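You operate a simulated robot arm through the tools that you are given. There is no shell and no other tool.

You run a simulated robot arm. Do the job below in one go: nothing can be reset, and whatever is moved stays where it is left.

JOB
Fill the purple-banded carton with chips to its red band.
Fine: stand it on the yellow outline, swing the hopper spout over it, spill none, swing the spout aside again. Set down upright: what you pick out. Where these are worked on the way, their far stop is far enough and under half their travel is too little: hopper spout.

It is judged by the outcome, as a careful person would: the job done as asked, and still so three seconds after it is handed in. It fails if anything else is knocked over, pushed out of place, dropped, spilled or broken.

ROBOT AND FRAMES
A 7-joint arm with a two-finger parallel gripper, fixed in place. Base frame: the origin is on the floor under the middle of its stand, x ahead of it, y to its left, z up. Units: m, degrees, N and s.
With the tool pointing down near the work surface it reaches from about 0.44 to 0.9 m from the base axis. Its first joint turns from -17.0 to 126.0 degrees. Payload 1.57 kg.
The tool frame sits at the grasp point between the pads (the TCP): z along the fingers, y along the line on which they close. The tips reach 0.03 m beyond it. Largest opening 0.08 m; finger width 0.017, thickness 0.012; the body of the gripper, 0.04 by 0.082 m, starts 0.08 m behind the TCP.
Orientation is that of the tool frame in the base frame, as [roll, pitch, yaw] about the fixed x, y, z axes, in that order (R = Rz(yaw) Ry(pitch) Rx(roll)). With the fingers straight down and closing along the base's y, the tool's x points along the base's -x, its y along +y and its z along -z.

CONTROLS
- The arm moves only by the tool step_arm. Its argument "plan" is one flat list of numbers, 7 for each row, row after row: the shift along the base's x, y, z in m, then the turn, a rotation vector about the base's x, y, z in degrees, then the closure, from 0 (fully open) to 1 (shut). In form: [tx, ty, tz, wx, wy, wz, fingers, tx, ty, tz, wx, wy, wz, fingers, ...]. A call has 1 to 20 rows; each row is the pose to reach, as a shift and turn from the pose commanded when the call began. Rows are played at 5 a second. More than 0.05 m and 8.6 degrees between two rows, or a gripper value outside its range, and nothing of the call is played. A pose out of reach is approached as far as the arm can. The call stops where the force on the tool passes 40 N (or 10 N more than at its start, if that is more) or the arm is blocked; 0.2 s more then pass. The fingers move at their own pace (about 0.045 m/s each) and stop on an object; they squeeze with about 25 N. The grip force told is the motor's: it shows also when the fingers shut on nothing. Time passes only in rows, and 0.2 s behind the last, so rows that repeat a pose let the fingers close. It gives the time, the measured TCP pose, the force on the tool (base axes), the opening and the grip force at its end, in the units of the frame above (readings bear some noise), with the torque about the TCP (base axes, N m) and any sound that the robot's microphone picked up.
- Cameras (640 x 400 px; columns grow to the right, rows downward): "scene" is fixed at [0.2198, -0.6491, 1.5698]; the picture's right is [0.91, -0.41, 0.00], its down [-0.33, -0.74, -0.58] and it looks along [0.24, 0.53, -0.81] (base axes); focal length 214 px, centre (320, 200). "wrist" rides on the gripper at [0.072, -0.007, -0.122] in the tool frame; the picture's right is [0.09, 1.00, 0.00], its down [-0.84, 0.08, -0.54] and it looks along [-0.54, 0.05, 0.84] (tool axes); focal length 238 px, centre (320, 200). There is no depth. A picture from a camera that has moved, and an enlarged one, comes with that camera's place and axes in the base frame and with its lens.
- get_image(camera): a new picture of that camera. The clock stands still meanwhile.
- raise_lower(by): slides the trunk up (or, below 0, down) by that many m; the arm rides with it, the base frame stays. It gives what a move gives, with no picture.
- zoom(camera, box): a new picture of the part [left, top, right, bottom] of that camera's present view, enlarged. The clock stands still meanwhile.
- sign_off(): hands the job in; it is judged then, once.

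Places have to be worked out from the pictures, the camera data and where the tool is seen. Open the gripper and draw the arm clear of the work before you hand the job in, unless the task says otherwise.

The tools are called after "Emit:" by a JSON object that holds its "fn" and its "kwargs". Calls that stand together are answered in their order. step_arm: Moves the arm, as the interface text tells. Its arguments: {"type":"object","properties":{"plan":{"type":"array"}},"required":["plan"]} The other tools are called the same way: raise_lower (by) moves the trunk up or down; get_image (camera) takes a picture; zoom (camera, box) takes an enlarged picture of a part of a camera's view; sign_off () hands the job in.

At the start:

```text
time: 0.0
position: [0.4335, -0.0219, 1.3031]
ee_rot: [-179.9, 0.1, -180.0]
contact_force: [-0.1, 0.2, -0.2]
wrist_torque: [0.01, 0.01, 0.01]
width: 0.0801
gripper_force: 0.1
trunk travel left (down, up): [-0.7, 0.09]
```

scene: 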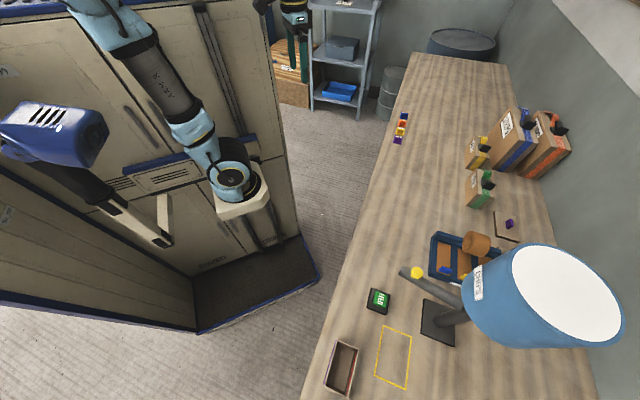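
wrist: 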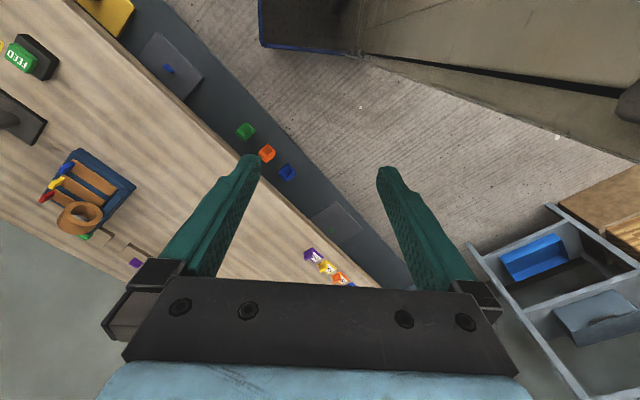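

I'll look closely at the scene first, to find the purple-banded carton, the hopper and the yellow outline.

Emit:
{"fn": "zoom", "kwargs": {"camera": "scene", "box": [300, 220, 640, 400]}}

Emit:
{"fn": "zoom", "kwargs": {"camera": "scene", "box": [360, 90, 600, 250]}}

Emit:
{"fn": "zoom", "kwargs": {"camera": "wrist", "box": [0, 0, 400, 300]}}

```text
1.88 times, centred on (470, 310) of scene
camera zoom: at [0.2198, -0.6491, 1.5698], right [0.91, -0.41, 0.0], down [-0.33, -0.74, -0.58], along [0.24, 0.53, -0.81], focal length 404 px, centre (38, -7)
```

zoom: 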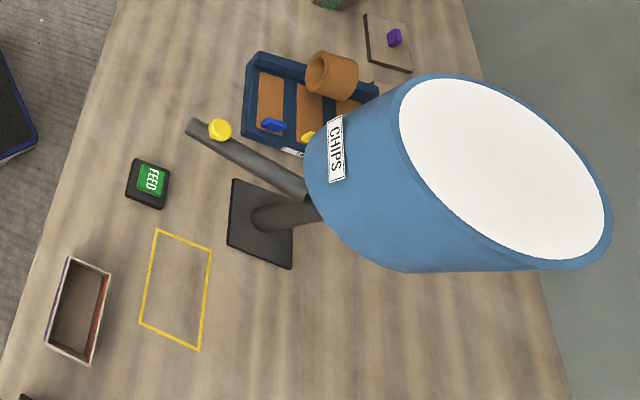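

```text
2.50 times, centred on (480, 170) of scene
camera zoom: at [0.2198, -0.6491, 1.5698], right [0.91, -0.41, 0.0], down [-0.33, -0.74, -0.58], along [0.24, 0.53, -0.81], focal length 536 px, centre (-80, 275)
```

zoom: 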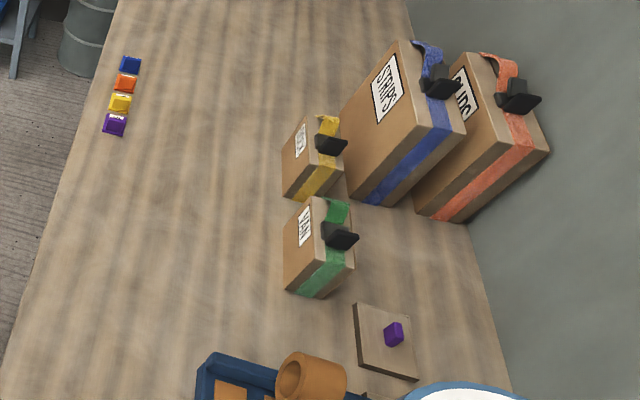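

```text
1.33 times, centred on (200, 150) of wrist
camera zoom: at [0.3624, -0.0284, 1.4253], right [-0.09, 1.0, 0.0], down [0.84, 0.08, 0.54], along [0.54, 0.05, -0.84], focal length 318 px, centre (480, 267)
```

zoom: 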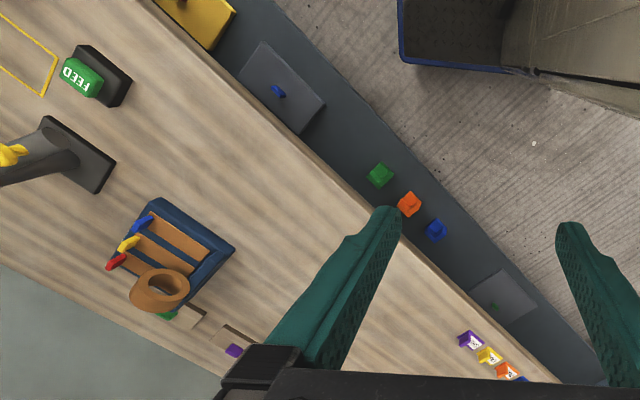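

The carton with purple outside/red inside bands lies by the near table edge, with the FEED button, hopper spout (yellow knob) and outline beside it. The table edge runs at 45° in the base frame. I'll zoom in tighter.

Emit:
{"fn": "zoom", "kwargs": {"camera": "scene", "box": [310, 320, 420, 400]}}

Emit:
{"fn": "zoom", "kwargs": {"camera": "scene", "box": [360, 220, 500, 320]}}

Emit:
{"fn": "zoom", "kwargs": {"camera": "wrist", "box": [0, 0, 160, 120]}}

Emit:
{"fn": "zoom", "kwargs": {"camera": "scene", "box": [0, 80, 320, 280]}}

```text
5.00 times, centred on (365, 360) of scene
camera zoom: at [0.2198, -0.6491, 1.5698], right [0.91, -0.41, 0.0], down [-0.33, -0.74, -0.58], along [0.24, 0.53, -0.81], focal length 1072 px, centre (95, -600)
```

zoom: 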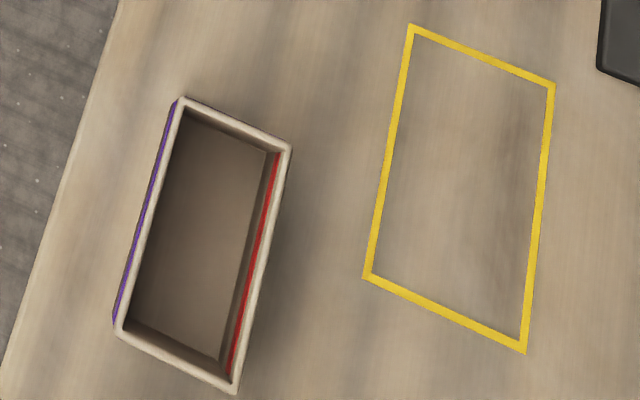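

```text
4.00 times, centred on (430, 270) of scene
camera zoom: at [0.2198, -0.6491, 1.5698], right [0.91, -0.41, 0.0], down [-0.33, -0.74, -0.58], along [0.24, 0.53, -0.81], focal length 858 px, centre (-120, -80)
```

zoom: 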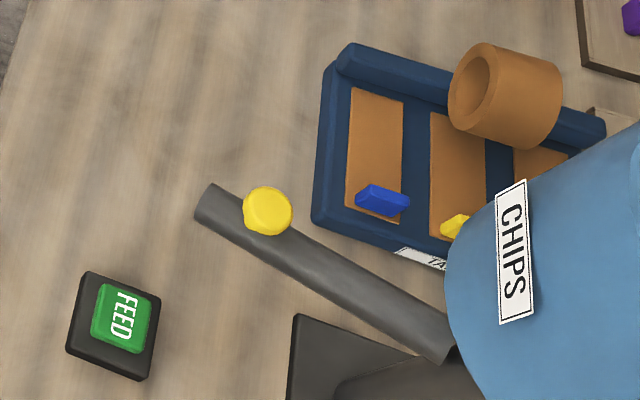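

```text
3.33 times, centred on (80, 60) of wrist
camera zoom: at [0.3624, -0.0284, 1.4253], right [-0.09, 1.0, 0.0], down [0.84, 0.08, 0.54], along [0.54, 0.05, -0.84], focal length 794 px, centre (1120, 667)
```

zoom: 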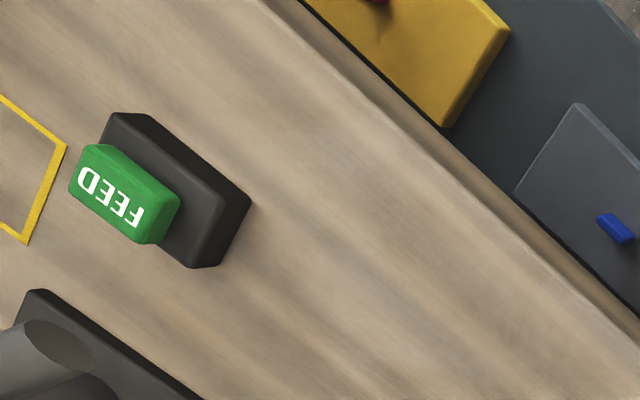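

```text
2.00 times, centred on (160, 180) of scene
camera zoom: at [0.2198, -0.6491, 1.5698], right [0.91, -0.41, 0.0], down [-0.33, -0.74, -0.58], along [0.24, 0.53, -0.81], focal length 429 px, centre (640, 240)
```

zoom: 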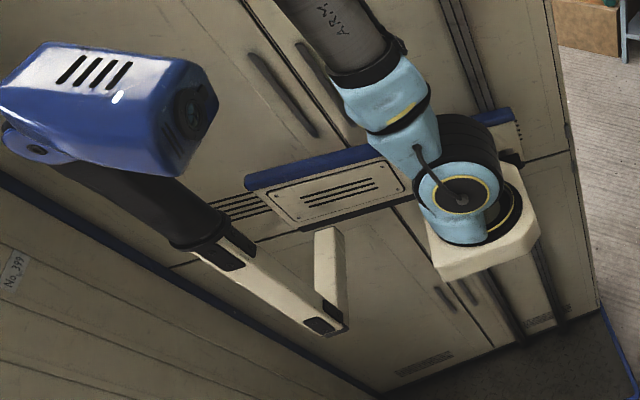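

Estimated places: table top z≈0.86; outline 0.08×0.12 m centred near [0.398,-0.734]; carton centre near [0.257,-0.693]; FEED near [0.43,-0.60]. I'll swing the arm high to about azimuth -45° to survey.

Emit:
{"fn": "step_arm", "kwargs": {"plan": [0.0086, -0.0332, 0, 0, 0, -4.2, 0, 0.0146, -0.0676, 0, 0, 0, -8.4, 0, 0.018, -0.1033, 0, 0, 0, -12.6, 0, 0.0184, -0.1399, 0, 0, 0, -16.8, 0, 0.0159, -0.1772, 0, 0, 0, -21, 0, 0.0102, -0.215, 0, 0, 0, -25.2, 0, 0.0014, -0.253, 0, 0, 0, -29.4, 0, -0.0107, -0.291, 0, 0, 0, -33.6, 0, -0.026, -0.3286, 0, 0, 0, -37.8, 0, -0.0453, -0.3663, 0, 0, 0, -42.1, 0]}}

Emit:
{"fn": "get_image", "kwargs": {"camera": "wrist"}}

Emit:
{"fn": "get_image", "kwargs": {"camera": "scene"}}

```text
time: 2.2
position: [0.3892, -0.3864, 1.3012]
ee_rot: [-180.0, 0.0, 137.9]
contact_force: [1.3, 0.8, 0.3]
wrist_torque: [0.0, 0.0, 0.02]
width: 0.08
gripper_force: 0.2
trunk travel left (down, up): [-0.7, 0.09]
```

```text
taken
camera wrist: at [0.3321, -0.3428, 1.4246], right [0.6, 0.8, 0.0], down [0.67, -0.5, 0.54], along [0.43, -0.33, -0.84], focal length 238 px, centre (320, 200)
```

wrist: 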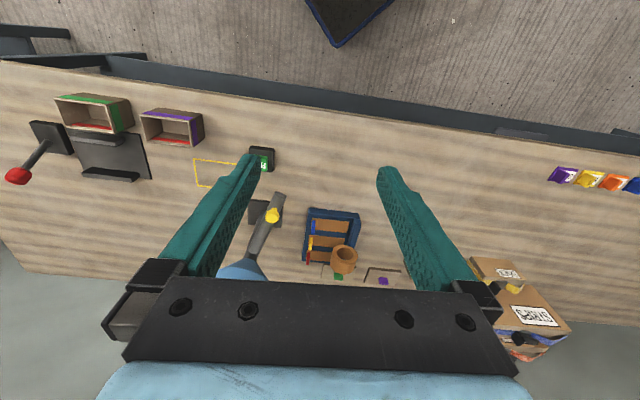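

```text
taken
```

scene: 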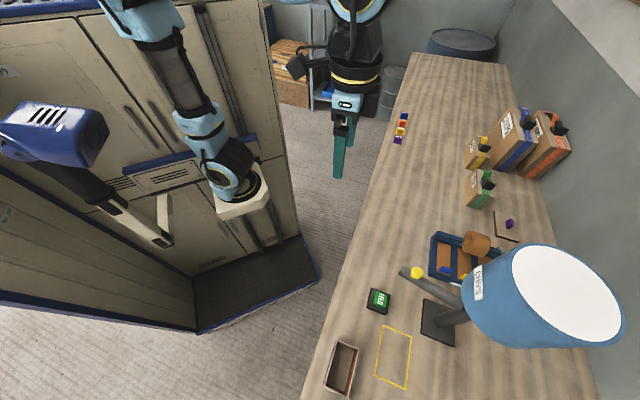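

A second (green-banded) carton stands further left, so the purple one is the one nearer the outline. I zoom in for detail.

Emit:
{"fn": "zoom", "kwargs": {"camera": "wrist", "box": [40, 70, 240, 195]}}

Emit:
{"fn": "zoom", "kwargs": {"camera": "wrist", "box": [180, 130, 380, 290]}}

Emit:
{"fn": "zoom", "kwargs": {"camera": "wrist", "box": [130, 90, 230, 160]}}

```text
3.20 times, centred on (140, 132) of wrist
camera zoom: at [0.3321, -0.3428, 1.4246], right [0.6, 0.8, 0.0], down [0.67, -0.5, 0.54], along [0.43, -0.33, -0.84], focal length 763 px, centre (896, 416)
```

zoom: 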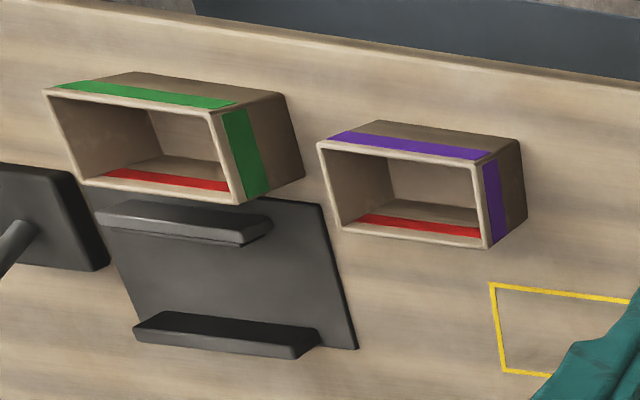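

```text
2.50 times, centred on (280, 210) of wrist
camera zoom: at [0.3321, -0.3428, 1.4246], right [0.6, 0.8, 0.0], down [0.67, -0.5, 0.54], along [0.43, -0.33, -0.84], focal length 596 px, centre (420, 175)
```

zoom: 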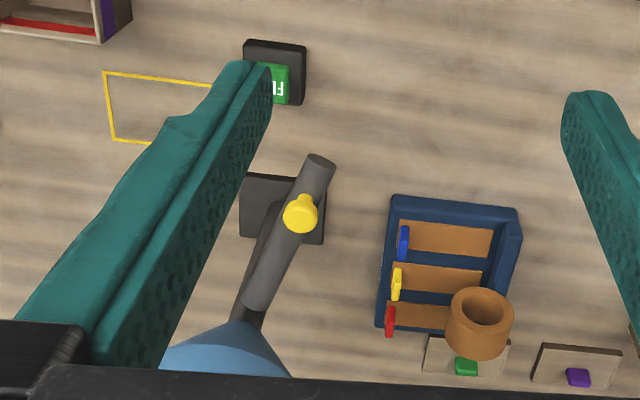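

```text
5.71 times, centred on (180, 125) of wrist
camera zoom: at [0.3321, -0.3428, 1.4246], right [0.6, 0.8, 0.0], down [0.67, -0.5, 0.54], along [0.43, -0.33, -0.84], focal length 1362 px, centre (1120, 629)
```

zoom: 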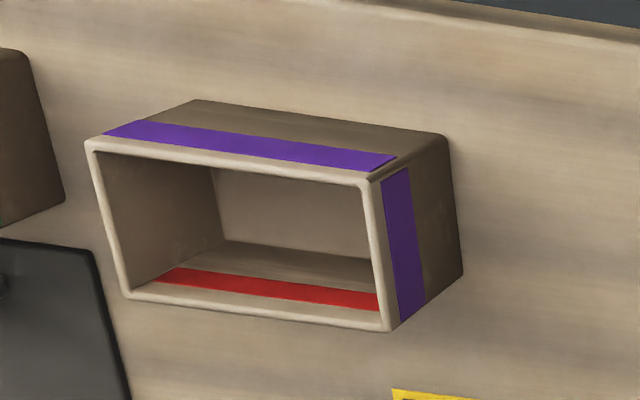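

Purple carton ≈0.056×0.096×0.06 m, centre ≈[0.258,-0.694], rim z≈0.92, long axis along the table edge (45°); the knob of the spout ≈[0.509,-0.598,1.03], pivot ≈[0.56,-0.715]. I turn the tool so the fingers close across the carton's narrow width and move above it, still high.

Emit:
{"fn": "step_arm", "kwargs": {"plan": [-0.0109, -0.0257, 0, 0, 0, -7.74, 0, -0.0218, -0.0514, 0, 0, 0, -15.48, 0, -0.0327, -0.0771, 0, 0, 0, -23.2, 0, -0.0437, -0.1027, 0, 0, 0, -30.9, 0, -0.0546, -0.1284, 0, 0, 0, -38.7, 0, -0.0655, -0.1541, 0, 0, 0, -46.4, 0, -0.0764, -0.1797, 0, 0, 0, -54.1, 0, -0.0873, -0.2054, 0, 0, 0, -61.9, 0, -0.0982, -0.2311, 0, 0, 0, -69.6, 0, -0.1092, -0.2568, 0, 0, 0, -77.4, 0, -0.1201, -0.2824, 0, 0, 0, -85.1, 0, -0.131, -0.3081, 0, 0, 0, -92.8, 0]}}

Emit:
{"fn": "get_image", "kwargs": {"camera": "wrist"}}

Emit:
{"fn": "get_image", "kwargs": {"camera": "scene"}}

```text
time: 4.8
position: [0.2573, -0.6951, 1.3054]
ee_rot: [180.0, 0.1, 44.9]
contact_force: [0.0, -0.2, -0.2]
wrist_torque: [-0.02, 0.0, -0.02]
width: 0.0799
gripper_force: 0.0
trunk travel left (down, up): [-0.7, 0.09]
```

```text
taken
camera wrist: at [0.305, -0.6393, 1.4279], right [0.77, -0.64, 0.0], down [-0.54, -0.65, 0.54], along [-0.35, -0.42, -0.84], focal length 238 px, centre (320, 200)
```

wrist: 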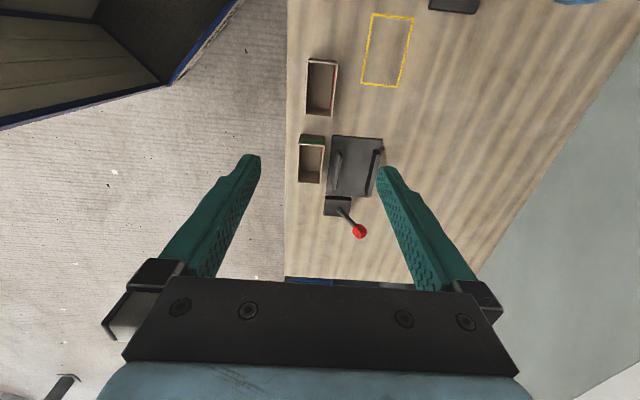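

```text
taken
```

scene: 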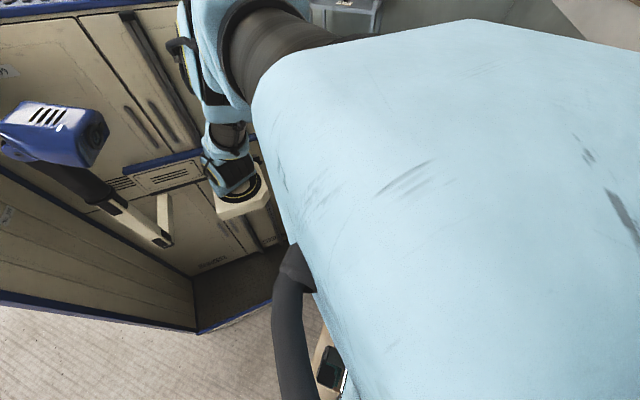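

The pose is reached. I zoom on the cartons from here to refine the carton's place.

Emit:
{"fn": "zoom", "kwargs": {"camera": "wrist", "box": [270, 0, 430, 110]}}

Emit:
{"fn": "zoom", "kwargs": {"camera": "wrist", "box": [280, 40, 380, 130]}}

```text
3.64 times, centred on (350, 55) of wrist
camera zoom: at [0.305, -0.6393, 1.4279], right [0.77, -0.64, 0.0], down [-0.54, -0.65, 0.54], along [-0.35, -0.42, -0.84], focal length 867 px, centre (211, 727)
```

zoom: 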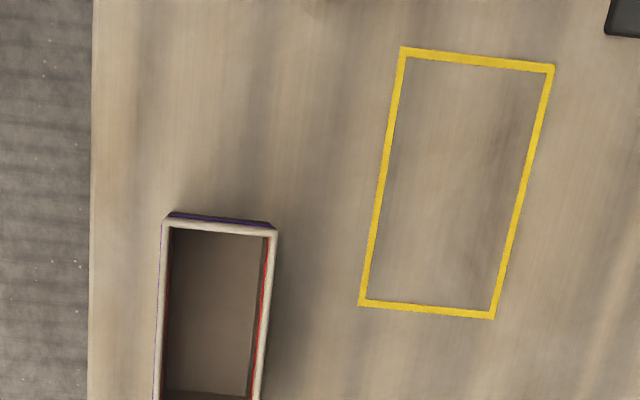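

```text
4.44 times, centred on (330, 85) of wrist
camera zoom: at [0.305, -0.6393, 1.4279], right [0.77, -0.64, 0.0], down [-0.54, -0.65, 0.54], along [-0.35, -0.42, -0.84], focal length 1059 px, centre (276, 711)
```

zoom: 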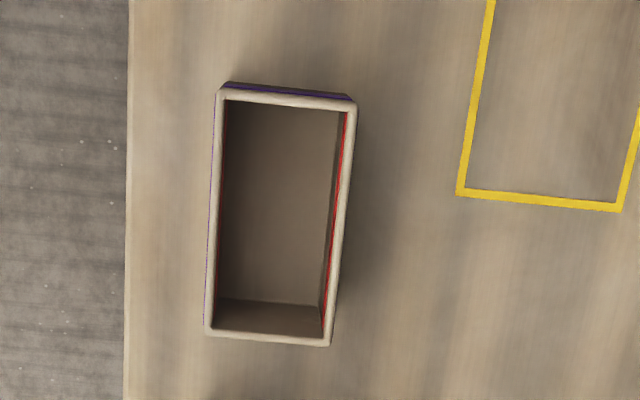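

Both views agree: carton centre ≈[0.259,-0.694], outline centre ≈[0.399,-0.733]. I lower the trunk 0.30 m so the tips stop well above the rim, and check.

Emit:
{"fn": "raise_lower", "kwargs": {"by": -0.3}}

Emit:
{"fn": "get_image", "kwargs": {"camera": "wrist"}}

Emit:
{"fn": "get_image", "kwargs": {"camera": "scene"}}

```text
time: 7.8
position: [0.2579, -0.6952, 1.0049]
ee_rot: [-180.0, 0.0, 45.1]
contact_force: [-0.4, 0.7, 0.8]
wrist_torque: [0.0, 0.0, 0.0]
width: 0.0802
gripper_force: 0.0
trunk travel left (down, up): [-0.4, 0.39]
```

```text
taken
camera wrist: at [0.3049, -0.6394, 1.1275], right [0.77, -0.64, 0.0], down [-0.54, -0.65, 0.54], along [-0.35, -0.42, -0.84], focal length 238 px, centre (320, 200)
```

wrist: 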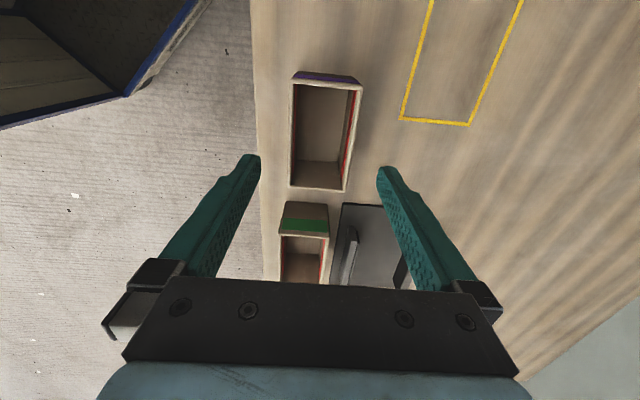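

```text
taken
```

scene: 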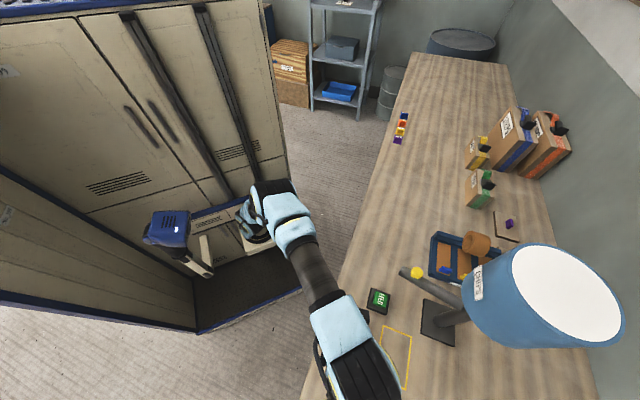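

Now about 0.085 m above the rim. I zoom once more to check alignment with the carton.

Emit:
{"fn": "zoom", "kwargs": {"camera": "wrist", "box": [250, 50, 400, 200]}}

```text
2.67 times, centred on (325, 125) of wrist
camera zoom: at [0.3049, -0.6394, 1.1275], right [0.77, -0.64, 0.0], down [-0.54, -0.65, 0.54], along [-0.35, -0.42, -0.84], focal length 636 px, centre (307, 400)
```

zoom: 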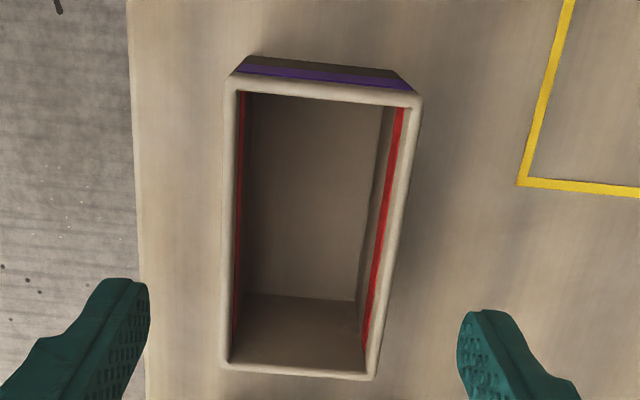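

Carton centre estimate [0.259,-0.695], width ≈0.056, aligned with the fingers. I descend to TCP z≈0.90 (tips ≈0.87) with the fingers open.

Emit:
{"fn": "step_arm", "kwargs": {"plan": [0.001, 0, -0.025, 0, 0, 0, 0, 0.001, 0, -0.05, 0, 0, 0, 0, 0.001, 0, -0.07, 0, 0, 0, 0, 0.001, 0, -0.09, 0, 0, 0, 0, 0.001, 0, -0.103, 0, 0, 0, 0]}}

Emit:
{"fn": "get_image", "kwargs": {"camera": "wrist"}}

Emit:
{"fn": "zoom", "kwargs": {"camera": "scene", "box": [290, 280, 430, 400]}}

```text
time: 9.0
position: [0.2575, -0.6967, 0.9012]
ee_rot: [-180.0, 0.0, 45.1]
contact_force: [0.4, -0.2, 0.2]
wrist_torque: [-0.01, -0.02, -0.01]
width: 0.0802
gripper_force: 0.0
trunk travel left (down, up): [-0.4, 0.39]
```

```text
taken
camera wrist: at [0.3051, -0.6407, 1.0243], right [0.77, -0.64, 0.0], down [-0.54, -0.65, 0.54], along [-0.35, -0.42, -0.84], focal length 238 px, centre (320, 200)
```

wrist: 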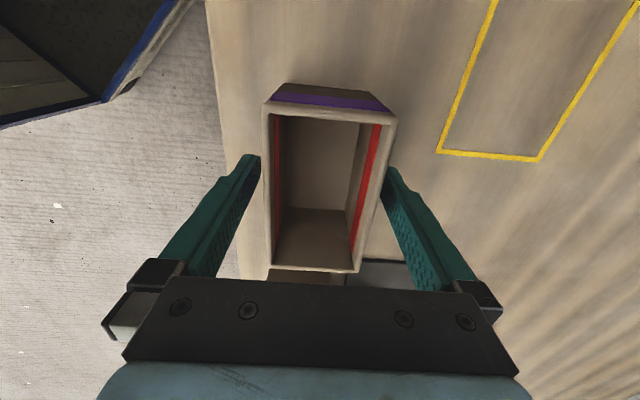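

```text
3.33 times, centred on (360, 340) of scene
camera zoom: at [0.2198, -0.6491, 1.5698], right [0.91, -0.41, 0.0], down [-0.33, -0.74, -0.58], along [0.24, 0.53, -0.81], focal length 715 px, centre (187, -267)
```

zoom: 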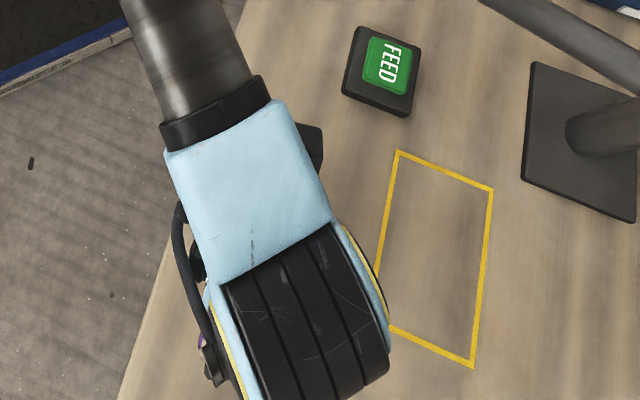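

Fingers straddle the carton with room on both sides. I close the grip.

Emit:
{"fn": "step_arm", "kwargs": {"plan": [0, 0, 0, 0, 0, 0, 0.3, 0, 0, 0, 0, 0, 0, 1, 0, 0, 0, 0, 0, 0, 1, 0, 0, 0, 0, 0, 0, 1, 0, 0, 0, 0, 0, 0, 1]}}

Emit:
{"fn": "get_image", "kwargs": {"camera": "wrist"}}

```text
time: 10.2
position: [0.2585, -0.6963, 0.9027]
ee_rot: [-180.0, 0.0, 45.1]
contact_force: [0.5, -0.7, -0.3]
wrist_torque: [0.01, -0.01, 0.01]
width: 0.0594
gripper_force: 25.2
trunk travel left (down, up): [-0.4, 0.39]
```

```text
taken
camera wrist: at [0.3051, -0.6407, 1.0245], right [0.77, -0.64, 0.0], down [-0.54, -0.65, 0.54], along [-0.35, -0.42, -0.84], focal length 238 px, centre (320, 200)
```

wrist: 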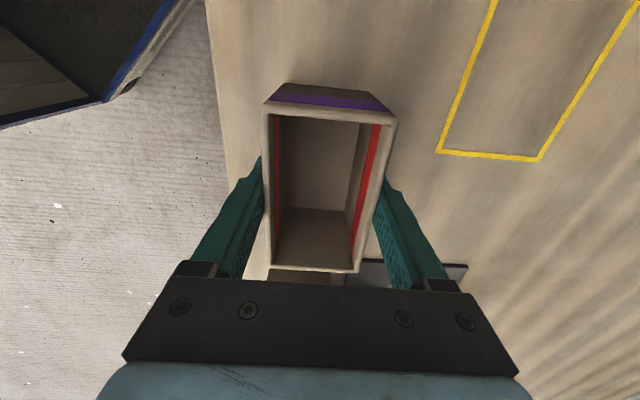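

Grip holds (width 0.059, 25 N). I lift 5 cm and carry it over to the outline centre, then hover 2 cm up to check.

Emit:
{"fn": "step_arm", "kwargs": {"plan": [0, 0, 0.02, 0, 0, 0, 1, 0, 0, 0.05, 0, 0, 0, 1, 0.0235, -0.0061, 0.05, 0, 0, 0, 1, 0.047, -0.0122, 0.05, 0, 0, 0, 1, 0.0704, -0.0184, 0.05, 0, 0, 0, 1, 0.0938, -0.0245, 0.05, 0, 0, 0, 1, 0.1172, -0.0306, 0.05, 0, 0, 0, 1, 0.1405, -0.0367, 0.05, 0, 0, 0, 1, 0.1405, -0.0367, 0.035, 0, 0, 0, 1, 0.1405, -0.0367, 0.02, 0, 0, 0, 1, 0.1405, -0.0367, 0.02, 0, 0, 0, 1]}}

Emit:
{"fn": "get_image", "kwargs": {"camera": "wrist"}}

Emit:
{"fn": "get_image", "kwargs": {"camera": "scene"}}

```text
time: 12.6
position: [0.3991, -0.7316, 0.9208]
ee_rot: [180.0, 0.0, 45.1]
contact_force: [0.8, -0.2, -0.7]
wrist_torque: [0.0, 0.01, -0.04]
width: 0.0593
gripper_force: 25.2
trunk travel left (down, up): [-0.4, 0.39]
```

```text
taken
camera wrist: at [0.4461, -0.6758, 1.0431], right [0.77, -0.64, 0.0], down [-0.54, -0.65, 0.54], along [-0.35, -0.42, -0.84], focal length 238 px, centre (320, 200)
```

wrist: 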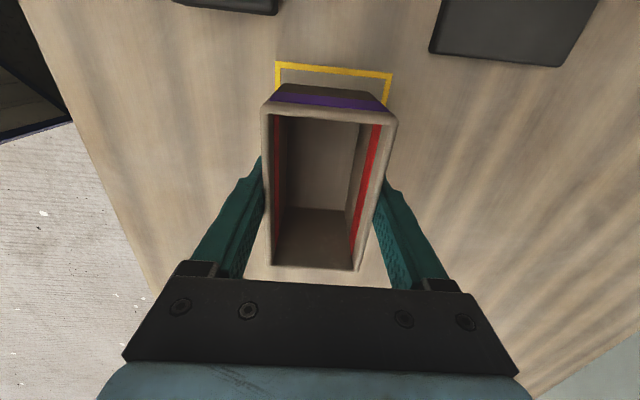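

```text
taken
```

scene: 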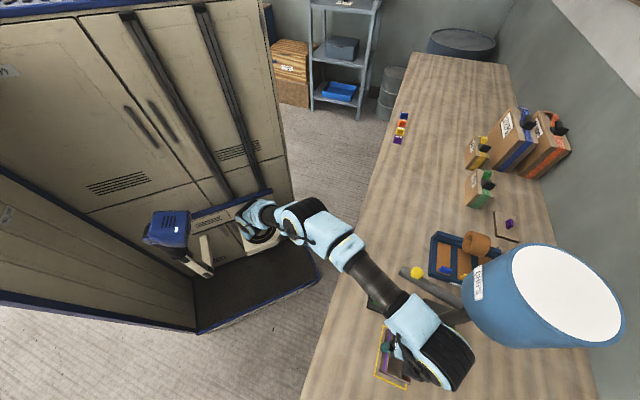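

Hovering 2 cm over the outline. I zoom in to check centring.

Emit:
{"fn": "zoom", "kwargs": {"camera": "wrist", "box": [230, 40, 430, 180]}}

Emit:
{"fn": "zoom", "kwargs": {"camera": "scene", "box": [350, 280, 480, 400]}}

```text
2.86 times, centred on (330, 110) of wrist
camera zoom: at [0.4461, -0.6758, 1.0431], right [0.77, -0.64, 0.0], down [-0.54, -0.65, 0.54], along [-0.35, -0.42, -0.84], focal length 681 px, centre (291, 457)
```

zoom: 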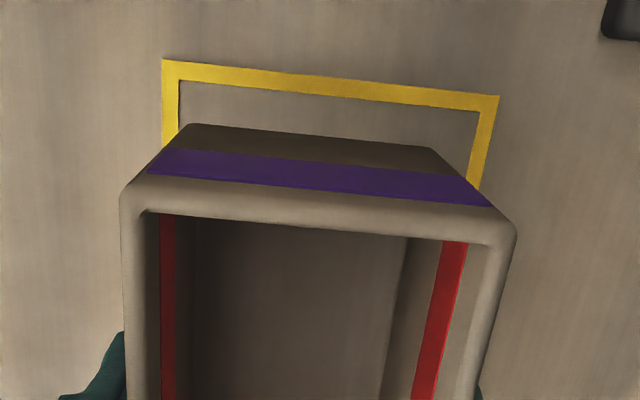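

```text
3.33 times, centred on (415, 340) of scene
camera zoom: at [0.2198, -0.6491, 1.5698], right [0.91, -0.41, 0.0], down [-0.33, -0.74, -0.58], along [0.24, 0.53, -0.81], focal length 715 px, centre (3, -267)
```

zoom: 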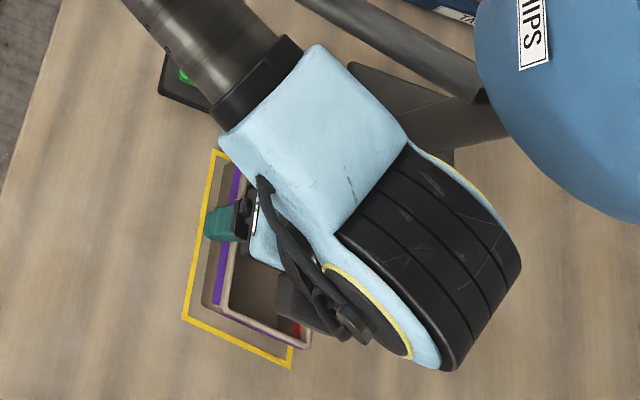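

The carton sits slightly toward the robot side (≈3–4 mm); I nudge it that much and lower it to the table.

Emit:
{"fn": "step_arm", "kwargs": {"plan": [0.0025, -0.0025, 0, 0, 0, 0, 1, 0.0025, -0.0025, -0.01, 0, 0, 0, 1, 0.0025, -0.0025, -0.017, 0, 0, 0, 1, 0.0025, -0.0025, -0.019, 0, 0, 0, 1, 0.0025, -0.0025, -0.019, 0, 0, 0, 1]}}

Emit:
{"fn": "zoom", "kwargs": {"camera": "wrist", "box": [230, 40, 430, 180]}}

Emit:
{"fn": "zoom", "kwargs": {"camera": "scene", "box": [350, 280, 480, 400]}}

```text
time: 13.8
position: [0.4015, -0.7361, 0.9038]
ee_rot: [-180.0, 0.1, 45.1]
contact_force: [-0.1, -0.5, -0.3]
wrist_torque: [-0.01, -0.03, -0.01]
width: 0.0592
gripper_force: 25.4
trunk travel left (down, up): [-0.4, 0.39]
```

```text
2.86 times, centred on (330, 110) of wrist
camera zoom: at [0.4484, -0.6797, 1.0257], right [0.77, -0.64, 0.0], down [-0.54, -0.65, 0.54], along [-0.35, -0.42, -0.84], focal length 681 px, centre (291, 457)
```

zoom: 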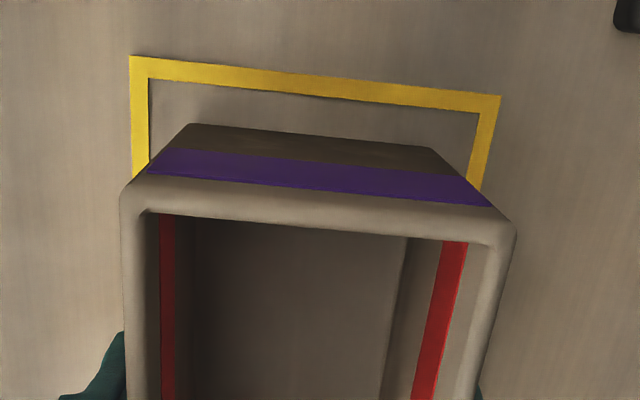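

```text
3.33 times, centred on (415, 340) of scene
camera zoom: at [0.2198, -0.6491, 1.5698], right [0.91, -0.41, 0.0], down [-0.33, -0.74, -0.58], along [0.24, 0.53, -0.81], focal length 715 px, centre (3, -267)
```

zoom: 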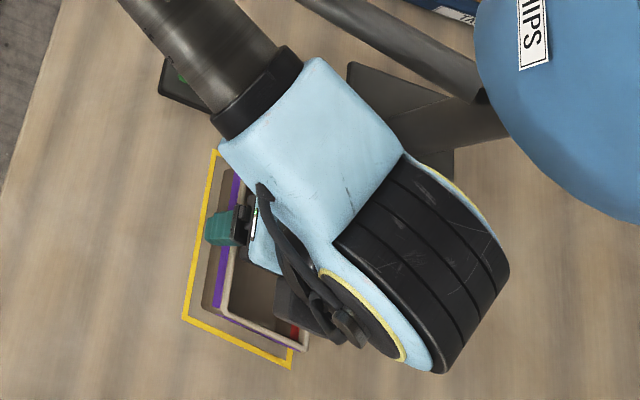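

Well centred in the outline. I ease down the last millimetre or so until the table is felt.

Emit:
{"fn": "step_arm", "kwargs": {"plan": [0, 0, -0.001, 0, 0, 0, 1, 0, 0, -0.0015, 0, 0, 0, 1, 0, 0, -0.0015, 0, 0, 0, 1]}}

```text
time: 14.6
position: [0.4015, -0.7351, 0.902]
ee_rot: [180.0, 0.0, 45.1]
contact_force: [0.1, -0.3, -0.3]
wrist_torque: [0.02, 0.02, -0.01]
width: 0.0591
gripper_force: 24.9
trunk travel left (down, up): [-0.4, 0.39]
```

Emit:
{"fn": "step_arm", "kwargs": {"plan": [0, 0, -0.001, 0, 0, 0, 1, 0, 0, -0.001, 0, 0, 0, 1]}}

```text
time: 15.2
position: [0.4033, -0.734, 0.9024]
ee_rot: [180.0, 0.1, 45.1]
contact_force: [-1.0, 2.0, 6.6]
wrist_torque: [0.23, 0.07, -0.01]
width: 0.0594
gripper_force: 25.2
trunk travel left (down, up): [-0.4, 0.39]
```

The upward 6.6 N shows the carton is on the table. I open the fingers and rise straight up.

Emit:
{"fn": "step_arm", "kwargs": {"plan": [0, 0, 0.0008, 0, 0, 0, 1, 0, 0, 0.0008, 0, 0, 0, 0, 0, 0, 0.0008, 0, 0, 0, 0, 0, 0, 0.0008, 0, 0, 0, 0, 0, 0, 0.02, 0, 0, 0, 0, 0, 0, 0.045, 0, 0, 0, 0, 0, 0, 0.07, 0, 0, 0, 0, 0, 0, 0.095, 0, 0, 0, 0]}}

Emit:
{"fn": "get_image", "kwargs": {"camera": "wrist"}}

Emit:
{"fn": "zoom", "kwargs": {"camera": "scene", "box": [340, 230, 520, 400]}}

```text
time: 17.0
position: [0.4025, -0.7334, 0.9986]
ee_rot: [180.0, 0.0, 45.1]
contact_force: [0.0, -0.5, 0.3]
wrist_torque: [-0.04, -0.04, 0.01]
width: 0.0802
gripper_force: 0.1
trunk travel left (down, up): [-0.4, 0.39]
```

```text
taken
camera wrist: at [0.448, -0.6783, 1.1203], right [0.77, -0.64, 0.0], down [-0.54, -0.65, 0.54], along [-0.35, -0.42, -0.84], focal length 238 px, centre (320, 200)
```

wrist: 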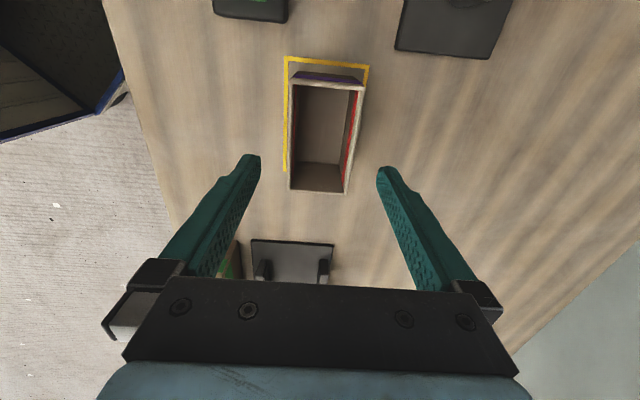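

```text
2.35 times, centred on (430, 315) of scene
camera zoom: at [0.2198, -0.6491, 1.5698], right [0.91, -0.41, 0.0], down [-0.33, -0.74, -0.58], along [0.24, 0.53, -0.81], focal length 505 px, centre (61, -71)
```

zoom: 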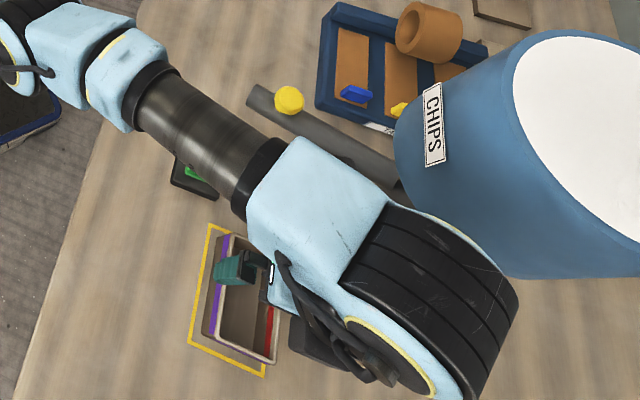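

Carton is released, standing on the outline. The wrist is near the hopper drum, so I back out toward the robot, then up, and turn the tool back to view the hopper and spout from the robot side.

Emit:
{"fn": "step_arm", "kwargs": {"plan": [-0.03, 0.03, 0.01, 0, 0, 0, 0, -0.06, 0.06, 0.025, 0, 0, 0, 0, -0.08, 0.09, 0.05, 0, 0, 8, 0, -0.085, 0.125, 0.075, 0, 0, 16, 0, -0.085, 0.16, 0.1, 0, 0, 24, 0, -0.08, 0.19, 0.125, 0, 0, 32, 0, -0.075, 0.22, 0.145, 0, 0, 40, 0, -0.075, 0.235, 0.15, 0, 0, 48, 0, -0.075, 0.235, 0.15, 0, 0, 56, 0, -0.075, 0.235, 0.15, 0, 0, 64, 0, -0.075, 0.235, 0.15, 0, 0, 72, 0, -0.075, 0.235, 0.15, 0, 0, 78, 0]}}

Emit:
{"fn": "get_image", "kwargs": {"camera": "wrist"}}

Emit:
{"fn": "get_image", "kwargs": {"camera": "scene"}}

```text
time: 19.6
position: [0.327, -0.5001, 1.1458]
ee_rot: [-179.9, 0.0, 123.3]
contact_force: [0.9, -0.5, 0.2]
wrist_torque: [-0.01, 0.03, 0.02]
width: 0.08
gripper_force: 0.1
trunk travel left (down, up): [-0.4, 0.39]
```

```text
taken
camera wrist: at [0.2833, -0.4438, 1.2683], right [0.78, 0.62, 0.0], down [0.52, -0.66, 0.54], along [0.34, -0.42, -0.84], focal length 238 px, centre (320, 200)
```

wrist: 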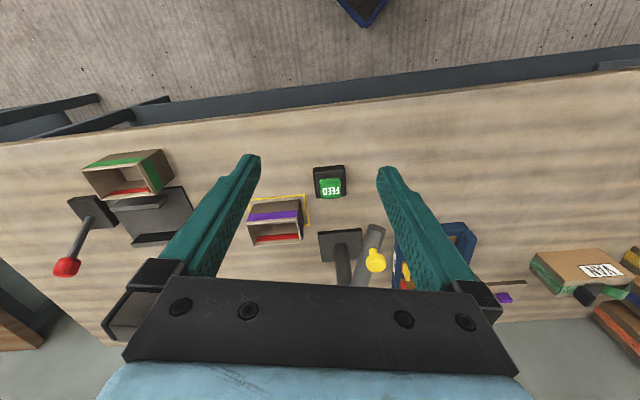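

```text
taken
```

scene: 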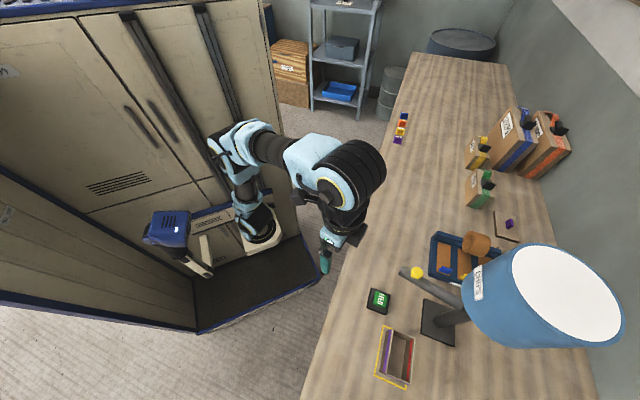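

Good overview. I zoom on the carton in the scene view and the knob/spout in the wrist view.

Emit:
{"fn": "zoom", "kwargs": {"camera": "scene", "box": [360, 310, 440, 400]}}

Emit:
{"fn": "zoom", "kwargs": {"camera": "wrist", "box": [230, 150, 410, 290]}}

Emit:
{"fn": "zoom", "kwargs": {"camera": "scene", "box": [380, 230, 480, 330]}}

```text
4.44 times, centred on (400, 355) of scene
camera zoom: at [0.2198, -0.6491, 1.5698], right [0.91, -0.41, 0.0], down [-0.33, -0.74, -0.58], along [0.24, 0.53, -0.81], focal length 953 px, centre (-36, -489)
```

zoom: 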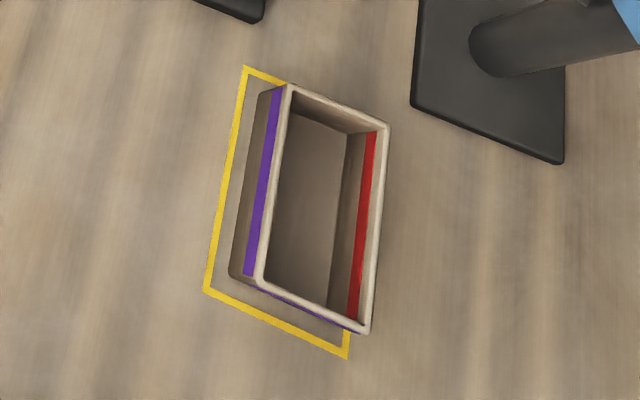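

```text
2.86 times, centred on (320, 220) of wrist
camera zoom: at [0.2833, -0.4438, 1.2683], right [0.78, 0.62, 0.0], down [0.52, -0.66, 0.54], along [0.34, -0.42, -0.84], focal length 681 px, centre (320, 143)
```

zoom: 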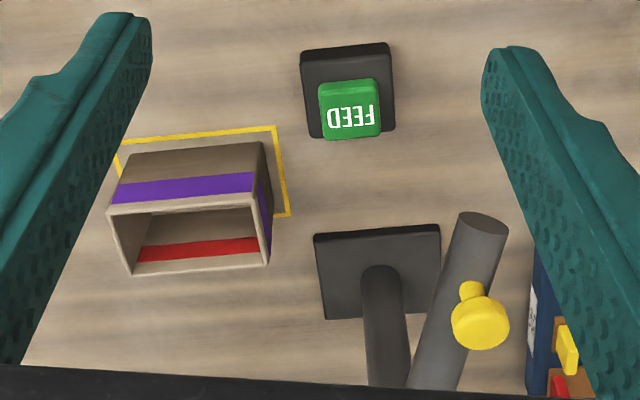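

```text
4.00 times, centred on (430, 280) of scene
camera zoom: at [0.2198, -0.6491, 1.5698], right [0.91, -0.41, 0.0], down [-0.33, -0.74, -0.58], along [0.24, 0.53, -0.81], focal length 858 px, centre (-120, -120)
```

zoom: 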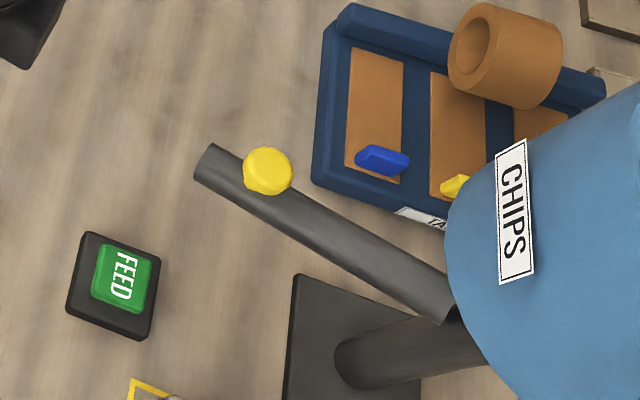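

The carton stands properly in the outline. The knob is ≈3 cm wide at [0.510,-0.598], top z≈1.027; pivot ≈[0.558,-0.718], so the spout must swing from azimuth ≈112° to ≈185°. I'll use a tool tilted away from the tapered drum; first yaw to 150° and move nearer, high.

Emit:
{"fn": "step_arm", "kwargs": {"plan": [0.031, -0.015, 0.001, 0, 0, 6.7, 0.3, 0.062, -0.03, 0.002, 0, 0, 13.4, 0.3, 0.093, -0.045, 0.004, 0, 0, 20, 0.3, 0.123, -0.06, 0.005, 0, 0, 26.7, 0.3, 0.123, -0.06, 0.005, 0, 0, 26.7, 0.3]}}

Emit:
{"fn": "step_arm", "kwargs": {"plan": [0, 0, 0, -3.75, -6.495, 0, 0.3, 0, 0, 0, -7.5, -12.99, 0, 0.3, 0, 0, 0, -11.25, -19.485, 0, 0.3, 0, 0, 0, -15, -25.98, 0, 0.3, 0, 0, 0, -15, -25.98, 0, 0.3]}}

Emit:
{"fn": "get_image", "kwargs": {"camera": "wrist"}}

Emit:
{"fn": "get_image", "kwargs": {"camera": "scene"}}

```text
time: 20.8
position: [0.4416, -0.5481, 1.14]
ee_rot: [-179.9, 0.0, 149.8]
contact_force: [-0.4, 0.2, -0.2]
wrist_torque: [0.03, -0.03, 0.01]
width: 0.0561
gripper_force: 0.0
out of reach, approached as far as the arm can: row 4, 5
trunk travel left (down, up): [-0.4, 0.39]
```

```text
time: 22.0
position: [0.4437, -0.548, 1.1385]
ee_rot: [179.9, 30.0, 149.8]
contact_force: [-0.1, -0.8, 0.6]
wrist_torque: [0.02, 0.02, 0.01]
width: 0.056
gripper_force: 0.0
trunk travel left (down, up): [-0.4, 0.39]
```

```text
taken
camera wrist: at [0.3335, -0.491, 1.2099], right [0.43, 0.9, -0.04], down [0.43, -0.16, 0.89], along [0.79, -0.4, -0.46], focal length 238 px, centre (320, 200)
```

wrist: 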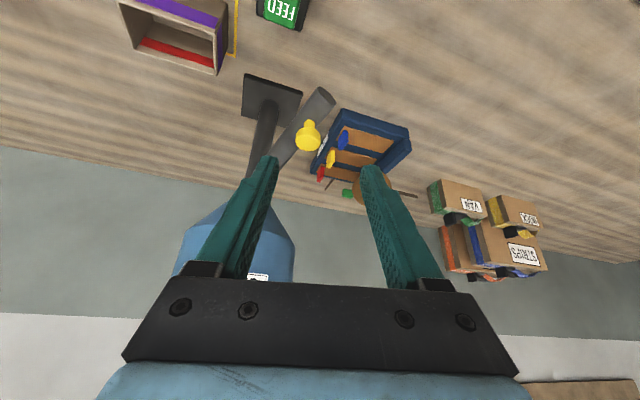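

```text
taken
```

scene: 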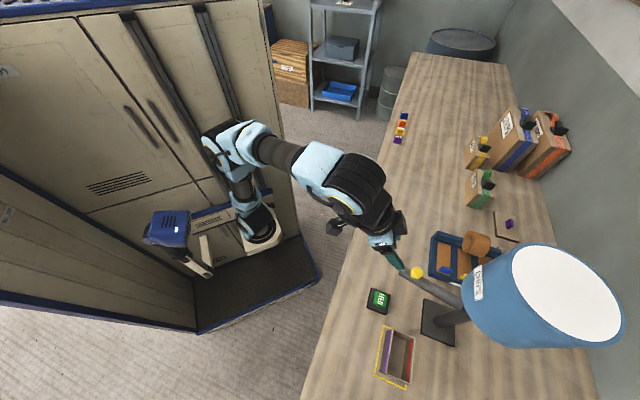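

The tilt is in place; that spot was near the reach limit because the trunk is low. I raise the trunk 0.15 m for better reach at knob height.

Emit:
{"fn": "raise_lower", "kwargs": {"by": 0.15}}

Emit:
{"fn": "zoom", "kwargs": {"camera": "wrist", "box": [200, 60, 400, 200]}}

```text
time: 23.8
position: [0.4426, -0.5477, 1.2904]
ee_rot: [179.7, 30.0, 149.8]
contact_force: [0.5, -0.8, 0.4]
wrist_torque: [0.04, -0.05, -0.03]
width: 0.056
gripper_force: 0.0
trunk travel left (down, up): [-0.55, 0.24]
```

```text
2.86 times, centred on (300, 130) of wrist
camera zoom: at [0.3335, -0.4909, 1.3601], right [0.43, 0.9, -0.04], down [0.43, -0.16, 0.89], along [0.79, -0.4, -0.46], focal length 681 px, centre (377, 400)
```

zoom: 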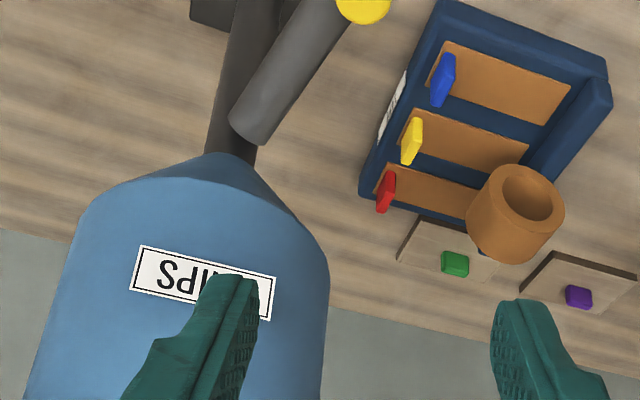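

Drum is a cylinder with a conical bottom. I move to a pre-pose about 8 cm short of the knob along the tilted tool axis.

Emit:
{"fn": "step_arm", "kwargs": {"plan": [0.005, -0.005, -0.04, 0, 0, 0, 0.3, 0.01, -0.01, -0.08, 0, 0, 0, 0.3, 0.015, -0.016, -0.12, 0, 0, 0, 0.3, 0.02, -0.021, -0.155, 0, 0, 0, 0.3, 0.0254, -0.0263, -0.188, 0, 0, 0, 0.3, 0.0254, -0.0263, -0.188, 0, 0, 0, 0.3]}}

Emit:
{"fn": "get_image", "kwargs": {"camera": "wrist"}}

Emit:
{"fn": "zoom", "kwargs": {"camera": "scene", "box": [340, 200, 500, 310]}}

```text
time: 25.1
position: [0.4665, -0.5745, 1.1004]
ee_rot: [179.9, 30.1, 149.9]
contact_force: [0.0, 1.0, 0.1]
wrist_torque: [-0.04, 0.01, -0.01]
width: 0.0559
gripper_force: 0.1
trunk travel left (down, up): [-0.55, 0.24]
```

```text
taken
camera wrist: at [0.3576, -0.5178, 1.171], right [0.43, 0.9, -0.04], down [0.43, -0.16, 0.89], along [0.79, -0.4, -0.46], focal length 238 px, centre (320, 200)
```

wrist: 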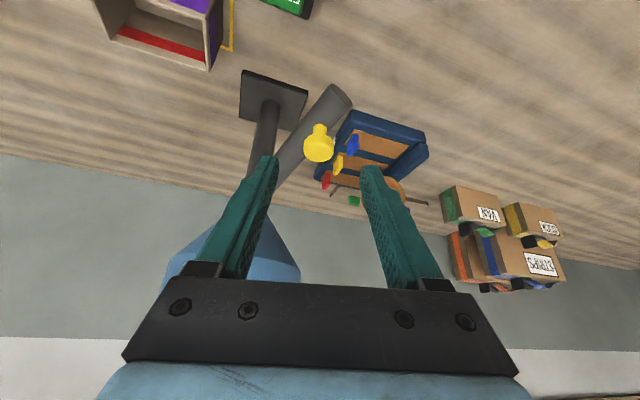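

```text
3.64 times, centred on (420, 255) of scene
camera zoom: at [0.2198, -0.6491, 1.5698], right [0.91, -0.41, 0.0], down [-0.33, -0.74, -0.58], along [0.24, 0.53, -0.81], focal length 780 px, centre (-44, 0)
```

zoom: 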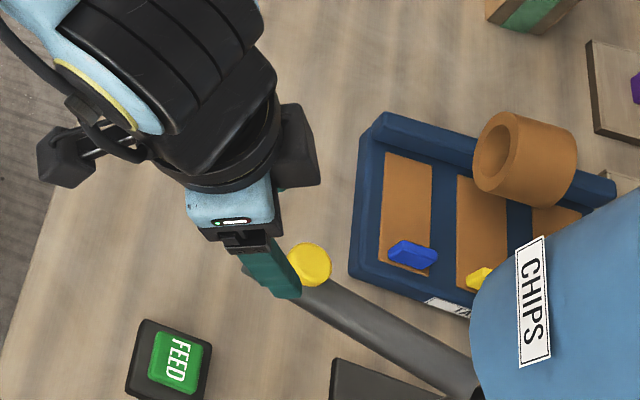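

Emit:
{"fn": "zoom", "kwargs": {"camera": "wrist", "box": [270, 100, 370, 190]}}

```text
4.44 times, centred on (320, 145) of wrist
camera zoom: at [0.3576, -0.5178, 1.171], right [0.43, 0.9, -0.04], down [0.43, -0.16, 0.89], along [0.79, -0.4, -0.46], focal length 1059 px, centre (320, 444)
```

zoom: 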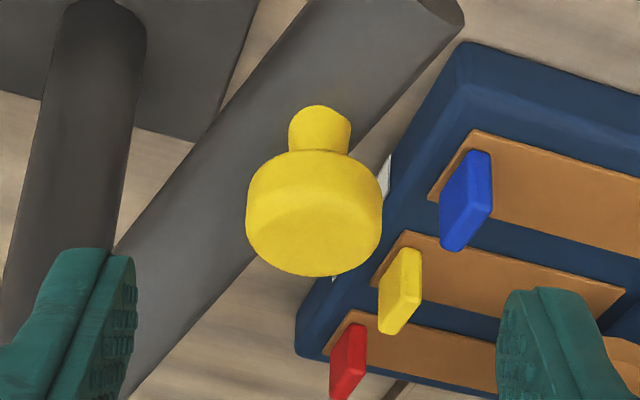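

Knob head ≈3 cm wide, z≈1.019–1.029, centre ≈[0.510,-0.599]. I advance along the tool axis so the fingers straddle the head, tips staying just above the tube.

Emit:
{"fn": "step_arm", "kwargs": {"plan": [0.012, -0.0067, -0.021, 0, 0, 0, 0.3, 0.024, -0.0134, -0.042, 0, 0, 0, 0.3, 0.0355, -0.0198, -0.058, 0, 0, 0, 0.3, 0.0355, -0.0198, -0.0615, 0, 0, 0, 0.3, 0.0355, -0.0198, -0.0615, 0, 0, 0, 0.3]}}

Emit:
{"fn": "get_image", "kwargs": {"camera": "wrist"}}

Emit:
{"fn": "zoom", "kwargs": {"camera": "scene", "box": [360, 220, 480, 310]}}

```text
time: 26.4
position: [0.5033, -0.5946, 1.0412]
ee_rot: [179.9, 29.9, 149.9]
contact_force: [0.3, 0.8, 0.7]
wrist_torque: [-0.01, -0.01, 0.0]
width: 0.056
gripper_force: 0.1
trunk travel left (down, up): [-0.55, 0.24]
```

```text
taken
camera wrist: at [0.394, -0.5384, 1.1104], right [0.43, 0.9, -0.04], down [0.43, -0.16, 0.89], along [0.79, -0.4, -0.46], focal length 238 px, centre (320, 200)
```

wrist: 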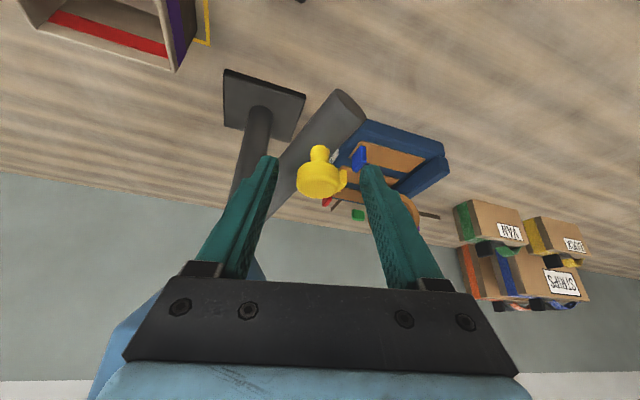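

```text
4.44 times, centred on (420, 265) of scene
camera zoom: at [0.2198, -0.6491, 1.5698], right [0.91, -0.41, 0.0], down [-0.33, -0.74, -0.58], along [0.24, 0.53, -0.81], focal length 953 px, centre (-124, -89)
```

zoom: 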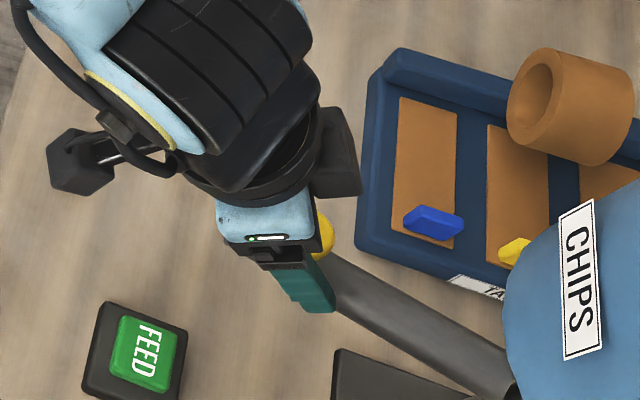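

Emit:
{"fn": "zoom", "kwargs": {"camera": "wrist", "box": [230, 100, 410, 230]}}

```text
3.08 times, centred on (320, 165) of wrist
camera zoom: at [0.394, -0.5384, 1.1104], right [0.43, 0.9, -0.04], down [0.43, -0.16, 0.89], along [0.79, -0.4, -0.46], focal length 733 px, centre (320, 308)
```

zoom: 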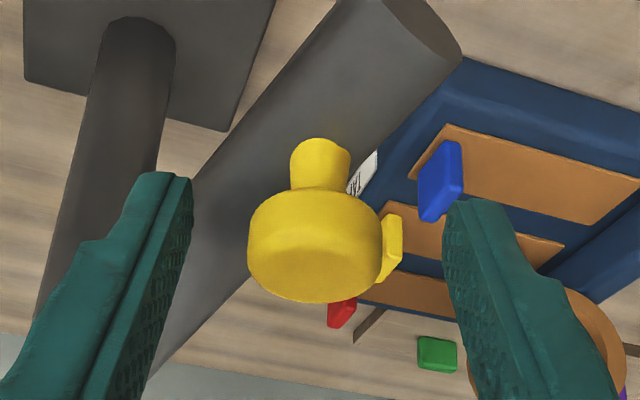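

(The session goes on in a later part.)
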